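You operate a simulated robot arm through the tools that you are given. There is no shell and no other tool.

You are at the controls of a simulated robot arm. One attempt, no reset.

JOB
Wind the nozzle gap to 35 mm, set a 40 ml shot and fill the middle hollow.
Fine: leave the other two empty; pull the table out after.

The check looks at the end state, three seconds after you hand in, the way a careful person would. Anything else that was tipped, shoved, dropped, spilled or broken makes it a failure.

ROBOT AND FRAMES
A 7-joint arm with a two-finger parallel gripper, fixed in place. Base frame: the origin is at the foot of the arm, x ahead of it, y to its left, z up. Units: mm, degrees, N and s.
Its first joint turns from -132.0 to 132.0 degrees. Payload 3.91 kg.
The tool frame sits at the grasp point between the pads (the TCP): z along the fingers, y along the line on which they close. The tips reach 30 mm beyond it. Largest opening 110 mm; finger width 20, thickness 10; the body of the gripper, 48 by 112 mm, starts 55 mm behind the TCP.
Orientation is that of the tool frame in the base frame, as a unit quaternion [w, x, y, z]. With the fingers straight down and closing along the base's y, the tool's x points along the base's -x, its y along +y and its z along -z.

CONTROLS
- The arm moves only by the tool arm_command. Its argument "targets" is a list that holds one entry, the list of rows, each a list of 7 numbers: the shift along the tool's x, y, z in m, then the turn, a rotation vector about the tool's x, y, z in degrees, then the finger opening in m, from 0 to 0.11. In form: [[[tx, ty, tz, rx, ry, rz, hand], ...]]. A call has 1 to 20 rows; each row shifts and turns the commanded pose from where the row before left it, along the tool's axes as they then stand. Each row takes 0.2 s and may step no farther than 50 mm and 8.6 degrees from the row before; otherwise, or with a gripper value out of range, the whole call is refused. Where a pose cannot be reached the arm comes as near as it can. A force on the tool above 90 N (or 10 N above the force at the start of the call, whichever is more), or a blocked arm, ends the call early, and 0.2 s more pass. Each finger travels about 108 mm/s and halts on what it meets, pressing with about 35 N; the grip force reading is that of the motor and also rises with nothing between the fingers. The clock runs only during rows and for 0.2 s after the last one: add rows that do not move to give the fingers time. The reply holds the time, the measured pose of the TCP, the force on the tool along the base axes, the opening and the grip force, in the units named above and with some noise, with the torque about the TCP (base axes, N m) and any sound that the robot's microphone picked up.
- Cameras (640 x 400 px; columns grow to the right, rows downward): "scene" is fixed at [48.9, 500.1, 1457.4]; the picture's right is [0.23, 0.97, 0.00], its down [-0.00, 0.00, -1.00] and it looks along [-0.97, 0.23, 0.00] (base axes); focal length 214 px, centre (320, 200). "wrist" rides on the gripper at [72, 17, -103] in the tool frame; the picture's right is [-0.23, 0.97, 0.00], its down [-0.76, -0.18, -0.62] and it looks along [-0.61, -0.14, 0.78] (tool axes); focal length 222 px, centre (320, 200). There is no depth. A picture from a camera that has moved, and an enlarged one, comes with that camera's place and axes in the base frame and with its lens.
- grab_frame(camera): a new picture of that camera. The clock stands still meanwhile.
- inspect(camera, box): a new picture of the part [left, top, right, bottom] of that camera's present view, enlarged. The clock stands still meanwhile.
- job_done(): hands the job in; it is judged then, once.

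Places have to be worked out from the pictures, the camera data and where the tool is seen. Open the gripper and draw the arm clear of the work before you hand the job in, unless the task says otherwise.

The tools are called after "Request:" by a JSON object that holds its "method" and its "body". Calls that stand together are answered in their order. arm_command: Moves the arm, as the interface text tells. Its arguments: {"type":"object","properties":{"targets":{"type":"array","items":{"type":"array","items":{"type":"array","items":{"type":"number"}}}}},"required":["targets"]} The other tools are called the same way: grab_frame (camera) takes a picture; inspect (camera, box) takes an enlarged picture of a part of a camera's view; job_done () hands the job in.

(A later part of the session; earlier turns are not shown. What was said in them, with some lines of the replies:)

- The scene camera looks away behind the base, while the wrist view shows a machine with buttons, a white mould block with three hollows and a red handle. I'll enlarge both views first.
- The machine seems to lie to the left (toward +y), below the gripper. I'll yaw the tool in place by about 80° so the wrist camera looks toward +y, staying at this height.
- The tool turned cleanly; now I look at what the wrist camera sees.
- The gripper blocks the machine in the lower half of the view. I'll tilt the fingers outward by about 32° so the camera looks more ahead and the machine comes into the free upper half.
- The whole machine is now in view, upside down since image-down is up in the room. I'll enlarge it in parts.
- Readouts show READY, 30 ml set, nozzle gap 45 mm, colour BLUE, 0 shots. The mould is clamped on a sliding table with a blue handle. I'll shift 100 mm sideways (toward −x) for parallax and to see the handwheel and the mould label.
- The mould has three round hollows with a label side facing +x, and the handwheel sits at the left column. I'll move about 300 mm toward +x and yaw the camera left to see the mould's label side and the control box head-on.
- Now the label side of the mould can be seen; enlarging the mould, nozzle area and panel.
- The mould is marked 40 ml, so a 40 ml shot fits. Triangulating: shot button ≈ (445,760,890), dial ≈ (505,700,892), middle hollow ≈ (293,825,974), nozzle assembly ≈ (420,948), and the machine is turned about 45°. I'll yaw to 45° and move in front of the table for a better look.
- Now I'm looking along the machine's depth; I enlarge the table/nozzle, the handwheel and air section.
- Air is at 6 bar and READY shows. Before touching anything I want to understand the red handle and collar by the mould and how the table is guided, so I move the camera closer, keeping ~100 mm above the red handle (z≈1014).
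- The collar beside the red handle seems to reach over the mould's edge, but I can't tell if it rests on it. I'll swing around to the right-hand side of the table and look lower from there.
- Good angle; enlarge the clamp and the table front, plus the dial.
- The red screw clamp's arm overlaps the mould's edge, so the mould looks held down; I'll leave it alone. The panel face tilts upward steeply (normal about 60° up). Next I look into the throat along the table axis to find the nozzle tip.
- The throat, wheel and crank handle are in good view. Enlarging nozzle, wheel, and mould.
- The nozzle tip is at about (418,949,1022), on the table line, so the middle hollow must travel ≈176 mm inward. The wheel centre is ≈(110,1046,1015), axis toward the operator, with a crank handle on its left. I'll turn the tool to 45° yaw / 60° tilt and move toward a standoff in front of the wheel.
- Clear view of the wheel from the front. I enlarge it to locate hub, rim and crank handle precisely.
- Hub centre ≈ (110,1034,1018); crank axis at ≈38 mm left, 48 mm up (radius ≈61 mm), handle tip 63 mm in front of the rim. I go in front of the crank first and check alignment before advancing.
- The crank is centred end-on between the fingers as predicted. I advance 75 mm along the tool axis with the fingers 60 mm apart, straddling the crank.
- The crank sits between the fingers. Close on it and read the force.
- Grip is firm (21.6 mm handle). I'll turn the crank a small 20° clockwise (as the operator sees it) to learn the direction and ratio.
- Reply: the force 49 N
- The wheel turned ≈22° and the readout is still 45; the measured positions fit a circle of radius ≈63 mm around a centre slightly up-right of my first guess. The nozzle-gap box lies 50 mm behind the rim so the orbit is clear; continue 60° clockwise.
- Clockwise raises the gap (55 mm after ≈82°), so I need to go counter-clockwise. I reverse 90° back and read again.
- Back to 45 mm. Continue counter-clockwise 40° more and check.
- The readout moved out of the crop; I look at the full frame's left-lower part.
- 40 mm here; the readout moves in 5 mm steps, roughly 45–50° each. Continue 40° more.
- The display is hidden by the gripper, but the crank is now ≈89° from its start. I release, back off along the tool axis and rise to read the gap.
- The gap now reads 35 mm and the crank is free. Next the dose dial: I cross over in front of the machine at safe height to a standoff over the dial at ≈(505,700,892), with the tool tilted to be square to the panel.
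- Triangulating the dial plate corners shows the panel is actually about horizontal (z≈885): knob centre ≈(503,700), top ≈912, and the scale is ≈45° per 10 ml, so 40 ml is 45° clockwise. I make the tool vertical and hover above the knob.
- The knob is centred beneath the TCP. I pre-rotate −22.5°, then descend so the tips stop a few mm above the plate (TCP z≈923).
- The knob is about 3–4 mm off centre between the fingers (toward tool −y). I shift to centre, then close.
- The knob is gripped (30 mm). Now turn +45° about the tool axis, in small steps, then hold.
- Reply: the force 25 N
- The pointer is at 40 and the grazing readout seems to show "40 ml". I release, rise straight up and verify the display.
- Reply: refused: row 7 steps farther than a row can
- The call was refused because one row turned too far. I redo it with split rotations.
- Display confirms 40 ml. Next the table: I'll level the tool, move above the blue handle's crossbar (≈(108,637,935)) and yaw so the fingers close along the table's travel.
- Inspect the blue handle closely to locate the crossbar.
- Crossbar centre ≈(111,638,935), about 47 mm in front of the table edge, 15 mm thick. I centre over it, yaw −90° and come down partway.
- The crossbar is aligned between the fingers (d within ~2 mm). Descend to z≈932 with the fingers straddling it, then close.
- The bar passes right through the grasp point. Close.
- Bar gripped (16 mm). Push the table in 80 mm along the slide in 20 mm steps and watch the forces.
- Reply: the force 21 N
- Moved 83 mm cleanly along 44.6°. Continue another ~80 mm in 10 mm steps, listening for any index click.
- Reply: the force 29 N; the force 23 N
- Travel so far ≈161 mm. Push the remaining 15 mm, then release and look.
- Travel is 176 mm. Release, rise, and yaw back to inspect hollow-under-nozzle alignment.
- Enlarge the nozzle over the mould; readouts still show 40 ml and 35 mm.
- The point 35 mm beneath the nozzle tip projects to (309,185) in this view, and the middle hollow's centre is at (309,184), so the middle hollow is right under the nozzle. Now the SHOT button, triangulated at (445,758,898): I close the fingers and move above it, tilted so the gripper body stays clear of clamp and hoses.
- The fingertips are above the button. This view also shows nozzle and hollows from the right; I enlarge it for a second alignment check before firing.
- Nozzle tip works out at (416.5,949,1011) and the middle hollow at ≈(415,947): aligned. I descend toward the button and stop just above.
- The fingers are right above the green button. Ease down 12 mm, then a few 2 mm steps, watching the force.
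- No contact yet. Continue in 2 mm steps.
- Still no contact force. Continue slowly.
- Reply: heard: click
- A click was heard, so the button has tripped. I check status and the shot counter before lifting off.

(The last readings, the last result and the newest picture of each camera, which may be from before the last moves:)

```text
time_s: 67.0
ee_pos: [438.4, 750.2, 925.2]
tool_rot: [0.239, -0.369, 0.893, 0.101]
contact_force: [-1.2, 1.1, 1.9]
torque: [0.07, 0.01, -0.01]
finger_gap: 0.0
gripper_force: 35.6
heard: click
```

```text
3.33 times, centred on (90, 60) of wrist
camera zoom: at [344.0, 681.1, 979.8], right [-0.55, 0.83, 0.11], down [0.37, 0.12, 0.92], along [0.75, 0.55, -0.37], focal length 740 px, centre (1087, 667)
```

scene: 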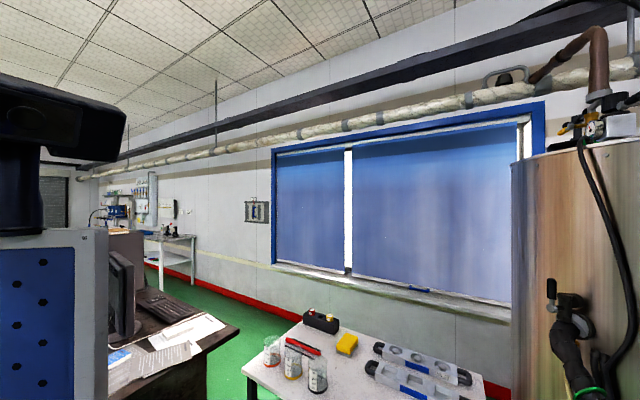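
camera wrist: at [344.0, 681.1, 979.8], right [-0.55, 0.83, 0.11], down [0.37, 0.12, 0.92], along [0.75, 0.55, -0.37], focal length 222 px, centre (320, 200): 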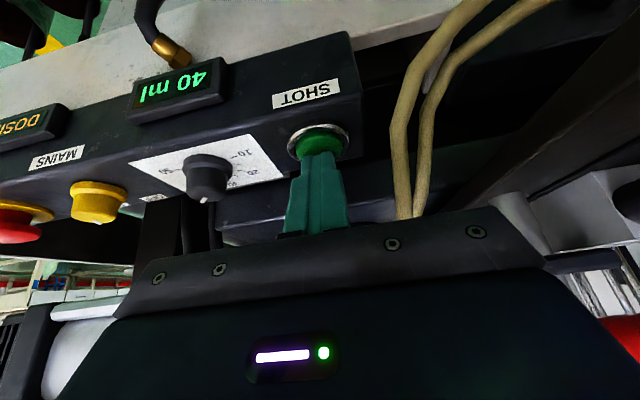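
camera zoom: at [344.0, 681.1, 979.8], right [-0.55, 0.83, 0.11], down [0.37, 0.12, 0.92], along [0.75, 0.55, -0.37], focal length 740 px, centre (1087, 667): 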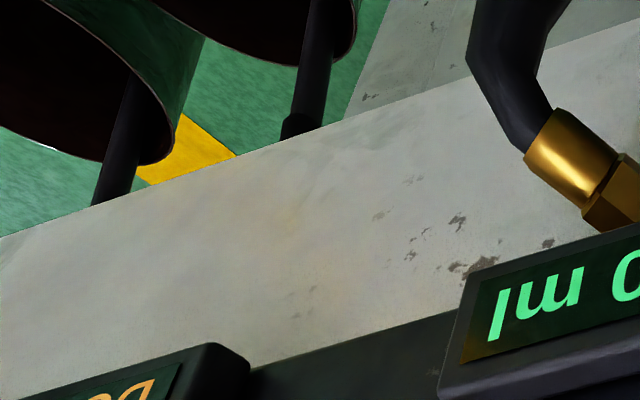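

Status shows DOSING. I lift straight off the button and wait for the shot to finish.

Request:
{"method": "arm_command", "body": {"targets": [[[-0.01, 0, -0.0173, 0, 0, 0, 0.0], [-0.02, 0, -0.0347, 0, 0, 0, 0.0], [-0.02, 0, -0.0347, 0, 0, 0, 0.0], [-0.018, 0, -0.031, 0, 0, 0, 0.0], [0, 0, 0, 0, 0, 0, 0.0]]]}}

Request:
{"method": "grab_frame", "body": {"camera": "wrist"}}

Request:
{"method": "inspect", "body": {"camera": "wrist", "box": [400, 20, 580, 230]}}

```text
time_s: 68.2
ee_pos: [440.2, 750.6, 1063.3]
tool_rot: [0.24, -0.368, 0.893, 0.099]
contact_force: [0.0, 0.4, -0.6]
torque: [0.0, 0.0, -0.02]
finger_gap: 0.1
gripper_force: 35.6
```

```text
taken
camera wrist: at [344.9, 681.3, 1116.9], right [-0.55, 0.83, 0.11], down [0.37, 0.12, 0.92], along [0.75, 0.55, -0.37], focal length 222 px, centre (320, 200)
```

wrist: 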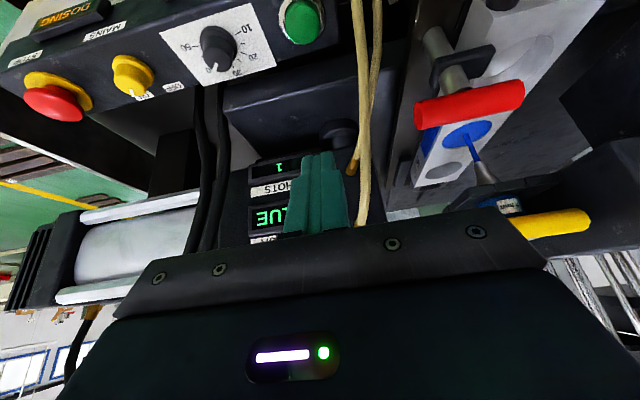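

```text
1.90 times, centred on (490, 125) of wrist
camera zoom: at [344.9, 681.3, 1116.9], right [-0.55, 0.83, 0.11], down [0.37, 0.12, 0.92], along [0.75, 0.55, -0.37], focal length 423 px, centre (-4, 343)
```

zoom: 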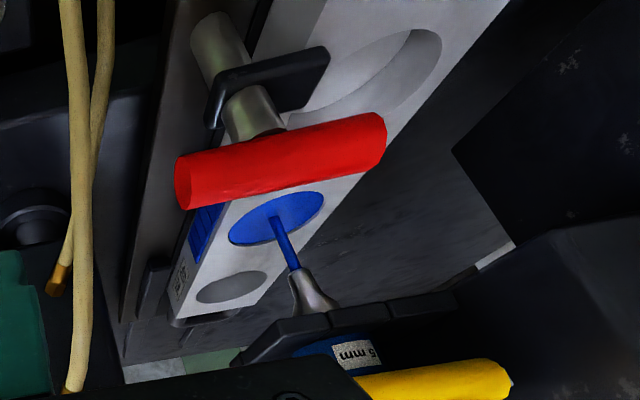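

The blue stream falls into the centre of the middle hollow and the counter reads 1. I wait a few seconds for it to finish.

Request:
{"method": "arm_command", "body": {"targets": [[[0, 0, 0, 0, 0, 0, 0.0], [0, 0, 0, 0, 0, 0, 0.0], [0, 0, 0, 0, 0, 0, 0.0], [0, 0, 0, 0, 0, 0, 0.0], [0, 0, 0, 0, 0, 0, 0.0], [0, 0, 0, 0, 0, 0, 0.0], [0, 0, 0, 0, 0, 0, 0.0], [0, 0, 0, 0, 0, 0, 0.0], [0, 0, 0, 0, 0, 0, 0.0], [0, 0, 0, 0, 0, 0, 0.0], [0, 0, 0, 0, 0, 0, 0.0], [0, 0, 0, 0, 0, 0, 0.0], [0, 0, 0, 0, 0, 0, 0.0], [0, 0, 0, 0, 0, 0, 0.0], [0, 0, 0, 0, 0, 0, 0.0]]]}}

Request:
{"method": "inspect", "body": {"camera": "wrist", "box": [400, 20, 580, 230]}}

Request:
{"method": "inspect", "body": {"camera": "wrist", "box": [0, 0, 320, 200]}}

```text
time_s: 71.4
ee_pos: [439.3, 751.7, 1064.7]
tool_rot: [0.24, -0.368, 0.893, 0.1]
contact_force: [-0.1, -0.7, 0.2]
torque: [-0.01, 0.02, -0.01]
finger_gap: 0.0
gripper_force: 34.5
```

```text
1.90 times, centred on (490, 125) of wrist
camera zoom: at [344.9, 681.3, 1116.7], right [-0.55, 0.83, 0.11], down [0.37, 0.12, 0.92], along [0.75, 0.55, -0.37], focal length 423 px, centre (-4, 343)
```

zoom: 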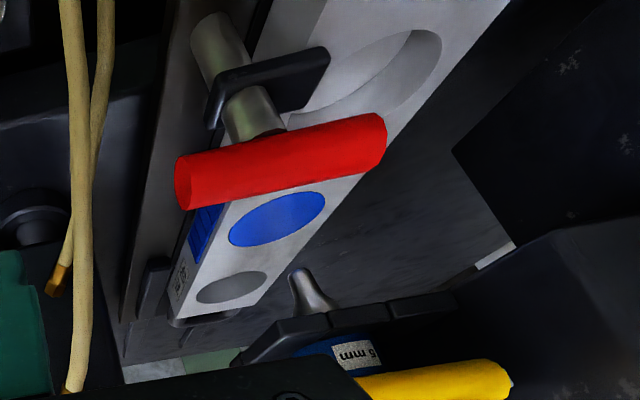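

```text
2.00 times, centred on (160, 100) of wrist
camera zoom: at [344.9, 681.3, 1116.7], right [-0.55, 0.83, 0.11], down [0.37, 0.12, 0.92], along [0.75, 0.55, -0.37], focal length 444 px, centre (640, 400)
```

zoom: 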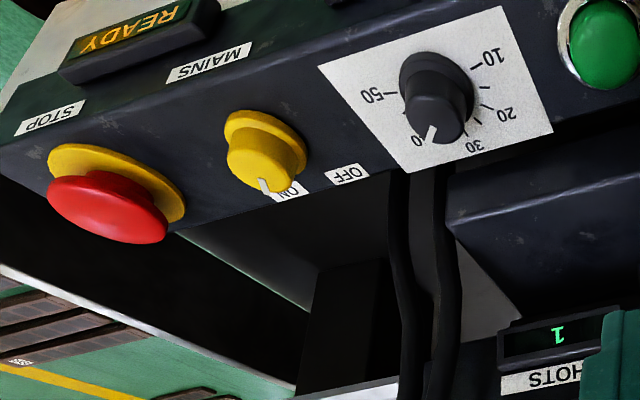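

READY again, one shot, the middle hollow is filled level and the far one is empty. Now back to the blue handle at (238,761): level the tool, travel over at height and yaw −90°.

Request:
{"method": "arm_command", "body": {"targets": [[[0, 0, -0.01, 0, 7.5, 0, 0.0], [0, 0, -0.01, 0, 7.5, 0, 0.0], [0, 0, 0, 0, 7.5, 0, 0.0], [0, 0, 0, 0, 7.5, 0, 0.0], [0.027, 0.0298, 0, 0, 0, 0, 0.045], [0.027, 0.0298, 0, 0, 0, 0, 0.045], [0.027, 0.0298, 0, 0, 0, 0, 0.045], [0.027, 0.0298, 0, 0, 0, 0, 0.045], [0.027, 0.0298, 0, 0, 0, 0, 0.045], [0, 0, 0, 0, 0, -8.2, 0.045], [0, 0, 0, 0, 0, -8.2, 0.045], [0, 0, 0, 0, 0, -8.2, 0.045], [0, 0, 0, 0, 0, -8.2, 0.045], [0, 0, 0, 0, 0, -8.2, 0.045], [0, 0, 0, 0, 0, -8.2, 0.045], [0, 0, 0, 0, 0, -8.2, 0.045], [0, 0, 0, 0, 0, -8.2, 0.045], [0, 0, 0, 0, 0, -8.2, 0.045], [0, 0, 0, 0, 0, -8.2, 0.045], [0, 0, 0, 0, 0, -8.2, 0.045]]]}}

Request:
{"method": "inspect", "body": {"camera": "wrist", "box": [180, 60, 440, 230]}}

```text
time_s: 75.6
ee_pos: [231.3, 754.2, 1081.0]
tool_rot: [0.0, 0.924, -0.381, -0.001]
contact_force: [0.8, 0.4, 0.7]
torque: [0.0, -0.01, -0.01]
finger_gap: 45.1
gripper_force: 0.0
```

```text
2.35 times, centred on (310, 145) of wrist
camera zoom: at [270.2, 690.5, 1183.8], right [-0.85, -0.53, 0.0], down [-0.41, 0.66, 0.62], along [-0.33, 0.53, -0.78], focal length 523 px, centre (344, 329)
```

zoom: 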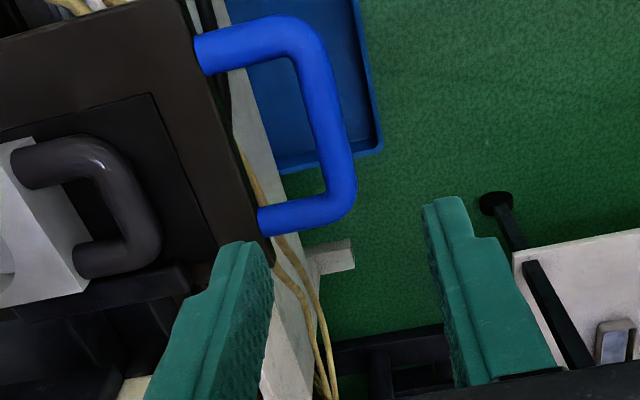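

The handle is where I left it; I need ≈9.7 mm more inward to centre over the bar. Then descend to z≈933 and grip.

Request:
{"method": "arm_command", "body": {"targets": [[[0, -0.0097, 0, 0, 0, 0, 0.045], [0, 0, 0.045, 0, 0, 0, 0.045], [0, 0, 0.045, 0, 0, 0, 0.045], [0, 0, 0.03, 0, 0, 0, 0.045], [0, 0, 0, 0, 0, 0, 0.045]]]}}

Request:
{"method": "inspect", "body": {"camera": "wrist", "box": [220, 100, 420, 230]}}

```text
time_s: 76.8
ee_pos: [238.7, 762.7, 960.7]
tool_rot: [0.0, 0.924, -0.382, 0.0]
contact_force: [-0.3, 0.0, 0.0]
torque: [-0.02, 0.0, 0.03]
finger_gap: 45.0
gripper_force: 0.1
```

```text
3.08 times, centred on (320, 165) of wrist
camera zoom: at [276.6, 698.3, 1063.1], right [-0.85, -0.53, 0.0], down [-0.41, 0.66, 0.62], along [-0.33, 0.53, -0.78], focal length 684 px, centre (320, 308)
```

zoom: 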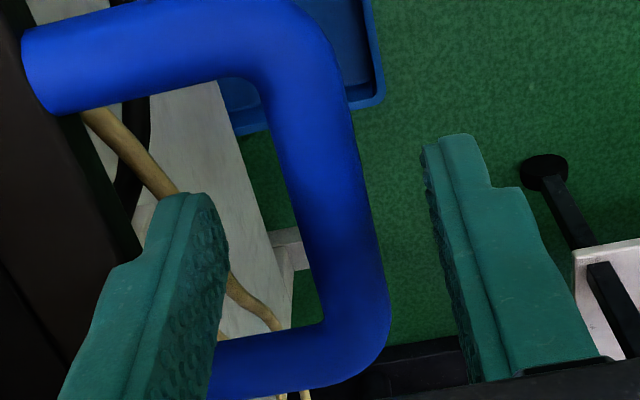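

Bar sits between the fingers, clear of the legs. Descend the last 27 mm and close.

Request:
{"method": "arm_command", "body": {"targets": [[[0, 0, 0.015, 0, 0, 0, 0.045], [0, 0, 0.012, 0, 0, 0, 0.045], [0, 0, 0, 0, 0, 0, 0.03], [0, 0, 0, 0, 0, 0, 0.0], [0, 0, 0, 0, 0, 0, 0.0], [0, 0, 0, 0, 0, 0, 0.0]]]}}

```text
time_s: 78.2
ee_pos: [237.3, 763.4, 933.5]
tool_rot: [0.001, 0.924, -0.382, 0.0]
contact_force: [-1.2, -2.3, -2.4]
torque: [-0.06, -0.04, 0.94]
finger_gap: 15.4
gripper_force: 45.2
```

Gripped. Pull the table out smoothly, 176 mm in small steps so the full hollow isn't jerked.

Request:
{"method": "arm_command", "body": {"targets": [[[0, 0.003, 0, 0, 0, 0, 0.0], [0, 0.006, 0, 0, 0, 0, 0.0], [0, 0.01, 0, 0, 0, 0, 0.0], [0, 0.01, 0, 0, 0, 0, 0.0], [0, 0.01, 0, 0, 0, 0, 0.0], [0, 0.01, 0, 0, 0, 0, 0.0], [0, 0.01, 0, 0, 0, 0, 0.0], [0, 0.01, 0, 0, 0, 0, 0.0], [0, 0.01, 0, 0, 0, 0, 0.0], [0, 0.01, 0, 0, 0, 0, 0.0], [0, 0.01, 0, 0, 0, 0, 0.0], [0, 0.01, 0, 0, 0, 0, 0.0], [0, 0.01, 0, 0, 0, 0, 0.0], [0, 0.01, 0, 0, 0, 0, 0.0], [0, 0.01, 0, 0, 0, 0, 0.0], [0, 0.01, 0, 0, 0, 0, 0.0], [0, 0.01, 0, 0, 0, 0, 0.0], [0, 0.005, 0, 0, 0, 0, 0.0], [0, 0, 0, 0, 0, 0, 0.0]]]}}

```text
time_s: 82.2
ee_pos: [122.4, 645.8, 933.9]
tool_rot: [-0.001, 0.924, -0.381, 0.0]
contact_force: [-9.9, 10.3, -16.0]
torque: [0.16, 0.19, 0.87]
finger_gap: 15.8
gripper_force: 45.1
```

164 mm so far; pull the remaining ~13 mm to its original out position (end stop force would show).

Request:
{"method": "arm_command", "body": {"targets": [[[0, 0.005, 0, 0, 0, 0, 0.0], [0, 0.005, 0, 0, 0, 0, 0.0], [0, 0.003, 0, 0, 0, 0, 0.0], [0, 0, 0, 0, 0, 0, 0.0], [0, 0, 0, 0, 0, 0, 0.0]]]}}

```text
time_s: 83.4
ee_pos: [113.8, 636.7, 934.1]
tool_rot: [-0.001, 0.924, -0.382, -0.001]
contact_force: [-6.2, 10.6, -7.5]
torque: [0.16, 0.15, 0.9]
finger_gap: 15.7
gripper_force: 44.8
```

Back at the original out position with no stop force. I try a few more mm to see whether this is the end stop.

Request:
{"method": "arm_command", "body": {"targets": [[[0, 0.003, 0, 0, 0, 0, 0.0], [0, 0.003, 0, 0, 0, 0, 0.0], [0, 0, 0, 0, 0, 0, 0.0]]]}}

```text
time_s: 84.2
ee_pos: [110.2, 631.5, 933.9]
tool_rot: [0.0, 0.924, -0.382, 0.0]
contact_force: [-1.4, 7.1, -0.1]
torque: [-0.02, 0.0, 0.9]
finger_gap: 15.9
gripper_force: 44.5
```

It still slides freely. Continue gently in 5 mm steps looking for a stop.

Request:
{"method": "arm_command", "body": {"targets": [[[0, 0.005, 0, 0, 0, 0, 0.0], [0, 0.005, 0, 0, 0, 0, 0.0], [0, 0, 0, 0, 0, 0, 0.0]]]}}

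Request:
{"method": "grab_frame", "body": {"camera": "wrist"}}

```text
time_s: 85.0
ee_pos: [102.7, 625.8, 934.4]
tool_rot: [0.0, 0.924, -0.383, -0.001]
contact_force: [-2.7, 5.1, 2.3]
torque: [0.1, 0.14, 0.87]
finger_gap: 15.9
gripper_force: 44.9
```

```text
taken
camera wrist: at [140.6, 561.3, 1037.1], right [-0.85, -0.53, 0.0], down [-0.41, 0.66, 0.62], along [-0.33, 0.53, -0.78], focal length 222 px, centre (320, 200)
```

wrist: 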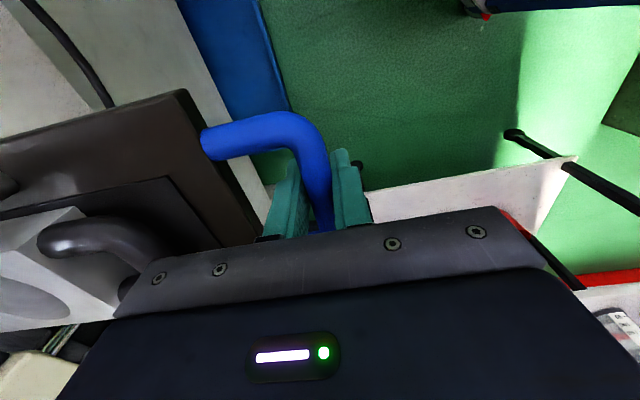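

Still free. Pull further in gentle steps, up to 40 mm, until a stop shows.

Request:
{"method": "arm_command", "body": {"targets": [[[0, 0.005, 0, 0, 0, 0, 0.0], [0, 0.005, 0, 0, 0, 0, 0.0], [0, 0.005, 0, 0, 0, 0, 0.0], [0, 0.005, 0, 0, 0, 0, 0.0], [0, 0, 0, 0, 0, 0, 0.0]]]}}

```text
time_s: 86.2
ee_pos: [87.1, 611.7, 934.4]
tool_rot: [0.0, 0.924, -0.382, -0.001]
contact_force: [4.8, -2.0, 7.2]
torque: [-0.12, -0.14, 0.87]
finger_gap: 15.6
gripper_force: 44.9
```

No stop yet; continue another 40 mm at the same gentle pace.

Request:
{"method": "arm_command", "body": {"targets": [[[0, 0.005, 0, 0, 0, 0, 0.0], [0, 0.006, 0, 0, 0, 0, 0.0], [0, 0.006, 0, 0, 0, 0, 0.0], [0, 0.006, 0, 0, 0, 0, 0.0], [0, 0.006, 0, 0, 0, 0, 0.0], [0, 0.006, 0, 0, 0, 0, 0.0], [0, 0.005, 0, 0, 0, 0, 0.0], [0, 0, 0, 0, 0, 0, 0.0]]]}}

```text
time_s: 87.1
ee_pos: [82.7, 605.2, 933.6]
tool_rot: [-0.006, 0.922, -0.386, -0.001]
contact_force: [7.7, 27.2, -21.5]
torque: [0.41, 0.66, 1.03]
finger_gap: 16.2
gripper_force: 44.6
stopped in row 4: the force on the tool passed its limit at 97 N (the readings are from after the stop); the commanded pose is now the measured one
```

The end stop is reached at ≈(83,605), so the table is fully out. Release, rise, and look at the mould.

Request:
{"method": "arm_command", "body": {"targets": [[[0, 0, 0, 0, 0, 0, 0.0], [0, 0, 0, 0, 0, 0, 0.025], [0, 0, 0, 0, 0, 0, 0.045], [0, 0, 0, 0, 0, 0, 0.045], [0, 0, -0.04, 0, 0, 0, 0.045], [0, 0, -0.045, 0, 0, 0, 0.045], [0, 0, -0.045, 0, 0, 0, 0.045], [0, 0, -0.045, 0, 0, 0, 0.07], [0, 0, 0, 0, 0, 8.2, 0.07], [0, 0, 0, 0, 0, 8.2, 0.07], [0, 0, 0, 0, 0, 8.2, 0.07], [0, 0, 0, 0, 0, 8.2, 0.07], [0, 0, 0, 0, 0, 8.2, 0.07], [0, 0, 0, 0, 0, 8.2, 0.07], [0, 0, 0, 0, 0, 8.2, 0.07], [0, 0, 0, 0, 0, 8.2, 0.07], [0, 0, 0, 0, 0, 0, 0.07]]]}}

Request:
{"method": "arm_command", "body": {"targets": [[[0, 0, -0.045, 0, 0, 0, 0.09], [0, 0, -0.045, 0, -8, 0, 0.09], [0, 0, -0.045, 0, -8, 0, 0.09], [0, 0, -0.045, 0, -8, 0, 0.09], [0, 0, 0, 0, 0, 0, 0.09]]]}}

Request:
{"method": "grab_frame", "body": {"camera": "wrist"}}

```text
time_s: 90.7
ee_pos: [79.6, 600.1, 1111.5]
tool_rot: [0.004, -0.567, 0.824, 0.004]
contact_force: [-0.5, 0.6, 0.5]
torque: [0.03, 0.02, -0.01]
finger_gap: 70.0
gripper_force: 0.2
```

```text
time_s: 91.9
ee_pos: [75.8, 582.1, 1288.1]
tool_rot: [0.176, -0.553, 0.805, 0.121]
contact_force: [0.1, 0.2, -0.5]
torque: [-0.01, 0.04, 0.0]
finger_gap: 90.2
gripper_force: 0.0
```

```text
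taken
camera wrist: at [19.4, 483.8, 1352.0], right [-0.84, 0.54, 0.1], down [0.32, 0.34, 0.88], along [0.45, 0.77, -0.46], focal length 222 px, centre (320, 200)
```

wrist: 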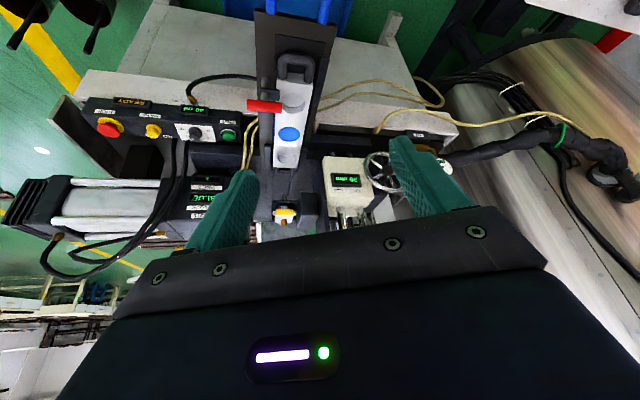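

The table is out with only the middle hollow filled. I enlarge to verify everything: mould, readouts, bed.

Request:
{"method": "inspect", "body": {"camera": "wrist", "box": [230, 40, 360, 180]}}

Request:
{"method": "inspect", "body": {"camera": "wrist", "box": [180, 140, 420, 260]}}

Request:
{"method": "inspect", "body": {"camera": "wrist", "box": [70, 80, 260, 200]}}

```text
2.86 times, centred on (295, 110) of wrist
camera zoom: at [19.4, 483.8, 1352.0], right [-0.84, 0.54, 0.1], down [0.32, 0.34, 0.88], along [0.45, 0.77, -0.46], focal length 635 px, centre (391, 457)
```

zoom: 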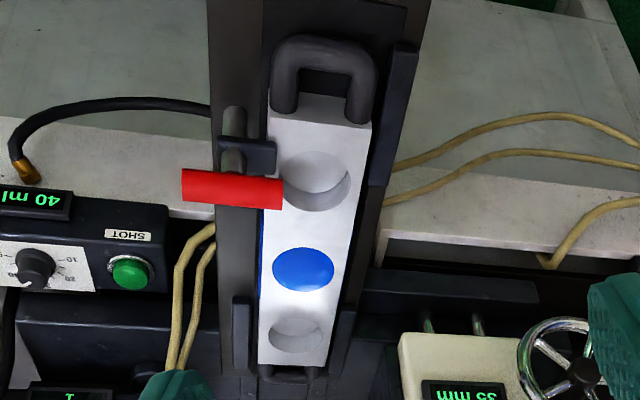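

```text
2.67 times, centred on (300, 200) of wrist
camera zoom: at [19.4, 483.8, 1352.0], right [-0.84, 0.54, 0.1], down [0.32, 0.34, 0.88], along [0.45, 0.77, -0.46], focal length 592 px, centre (373, 200)
```

zoom: 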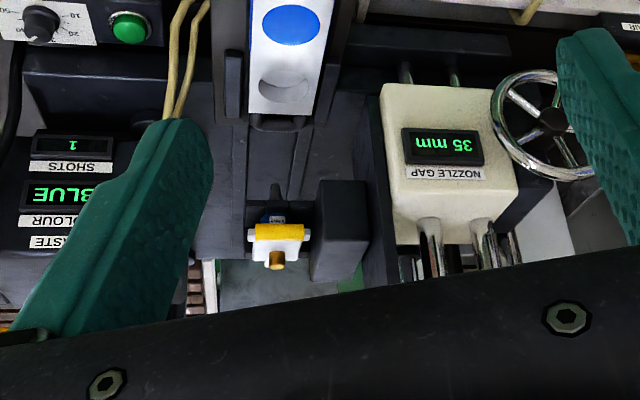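

```text
3.33 times, centred on (165, 140) of wrist
camera zoom: at [19.4, 483.8, 1352.0], right [-0.84, 0.54, 0.1], down [0.32, 0.34, 0.88], along [0.45, 0.77, -0.46], focal length 740 px, centre (837, 400)
```

zoom: 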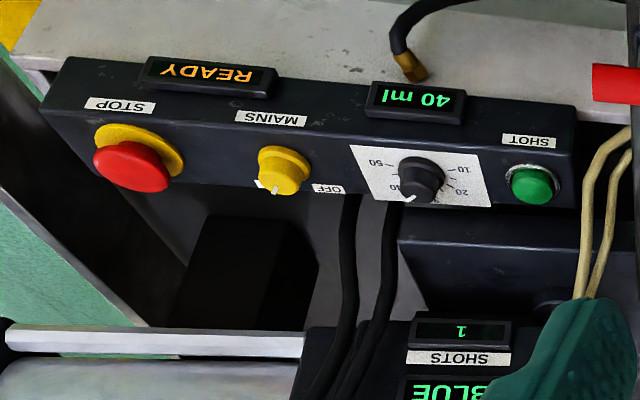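

All checks pass: gap 35 mm, dose 40 ml, one shot, READY. Only the middle hollow is filled, with no spill visible, and the table is out at its stop. The gripper is open and well clear, so I hand in.

Request:
{"method": "job_done", "body": {}}

```text
The job is handed in.
```

I set the nozzle gap to 35 mm and the dose to 40 ml, then filled the middle hollow with one shot. The job is handed in.

- **Fill:** the counter reads 1 and the panel is back to READY. The middle hollow is full to the top, the other two are empty, and I saw no spill.
- **Nozzle gap:** my first small turn went the wrong way and took the gap up to 55 mm. I wound it back and the readout now shows 35 mm.
- **Table:** it is pulled all the way out to its end stop, about 44 mm further out than where it started. My last pull met the stop hard enough (97 N) to end that move early, and the mould looked undisturbed afterwards.

The red clamp on the mould was left as it was. The gripper is open and the arm is clear of the machine.
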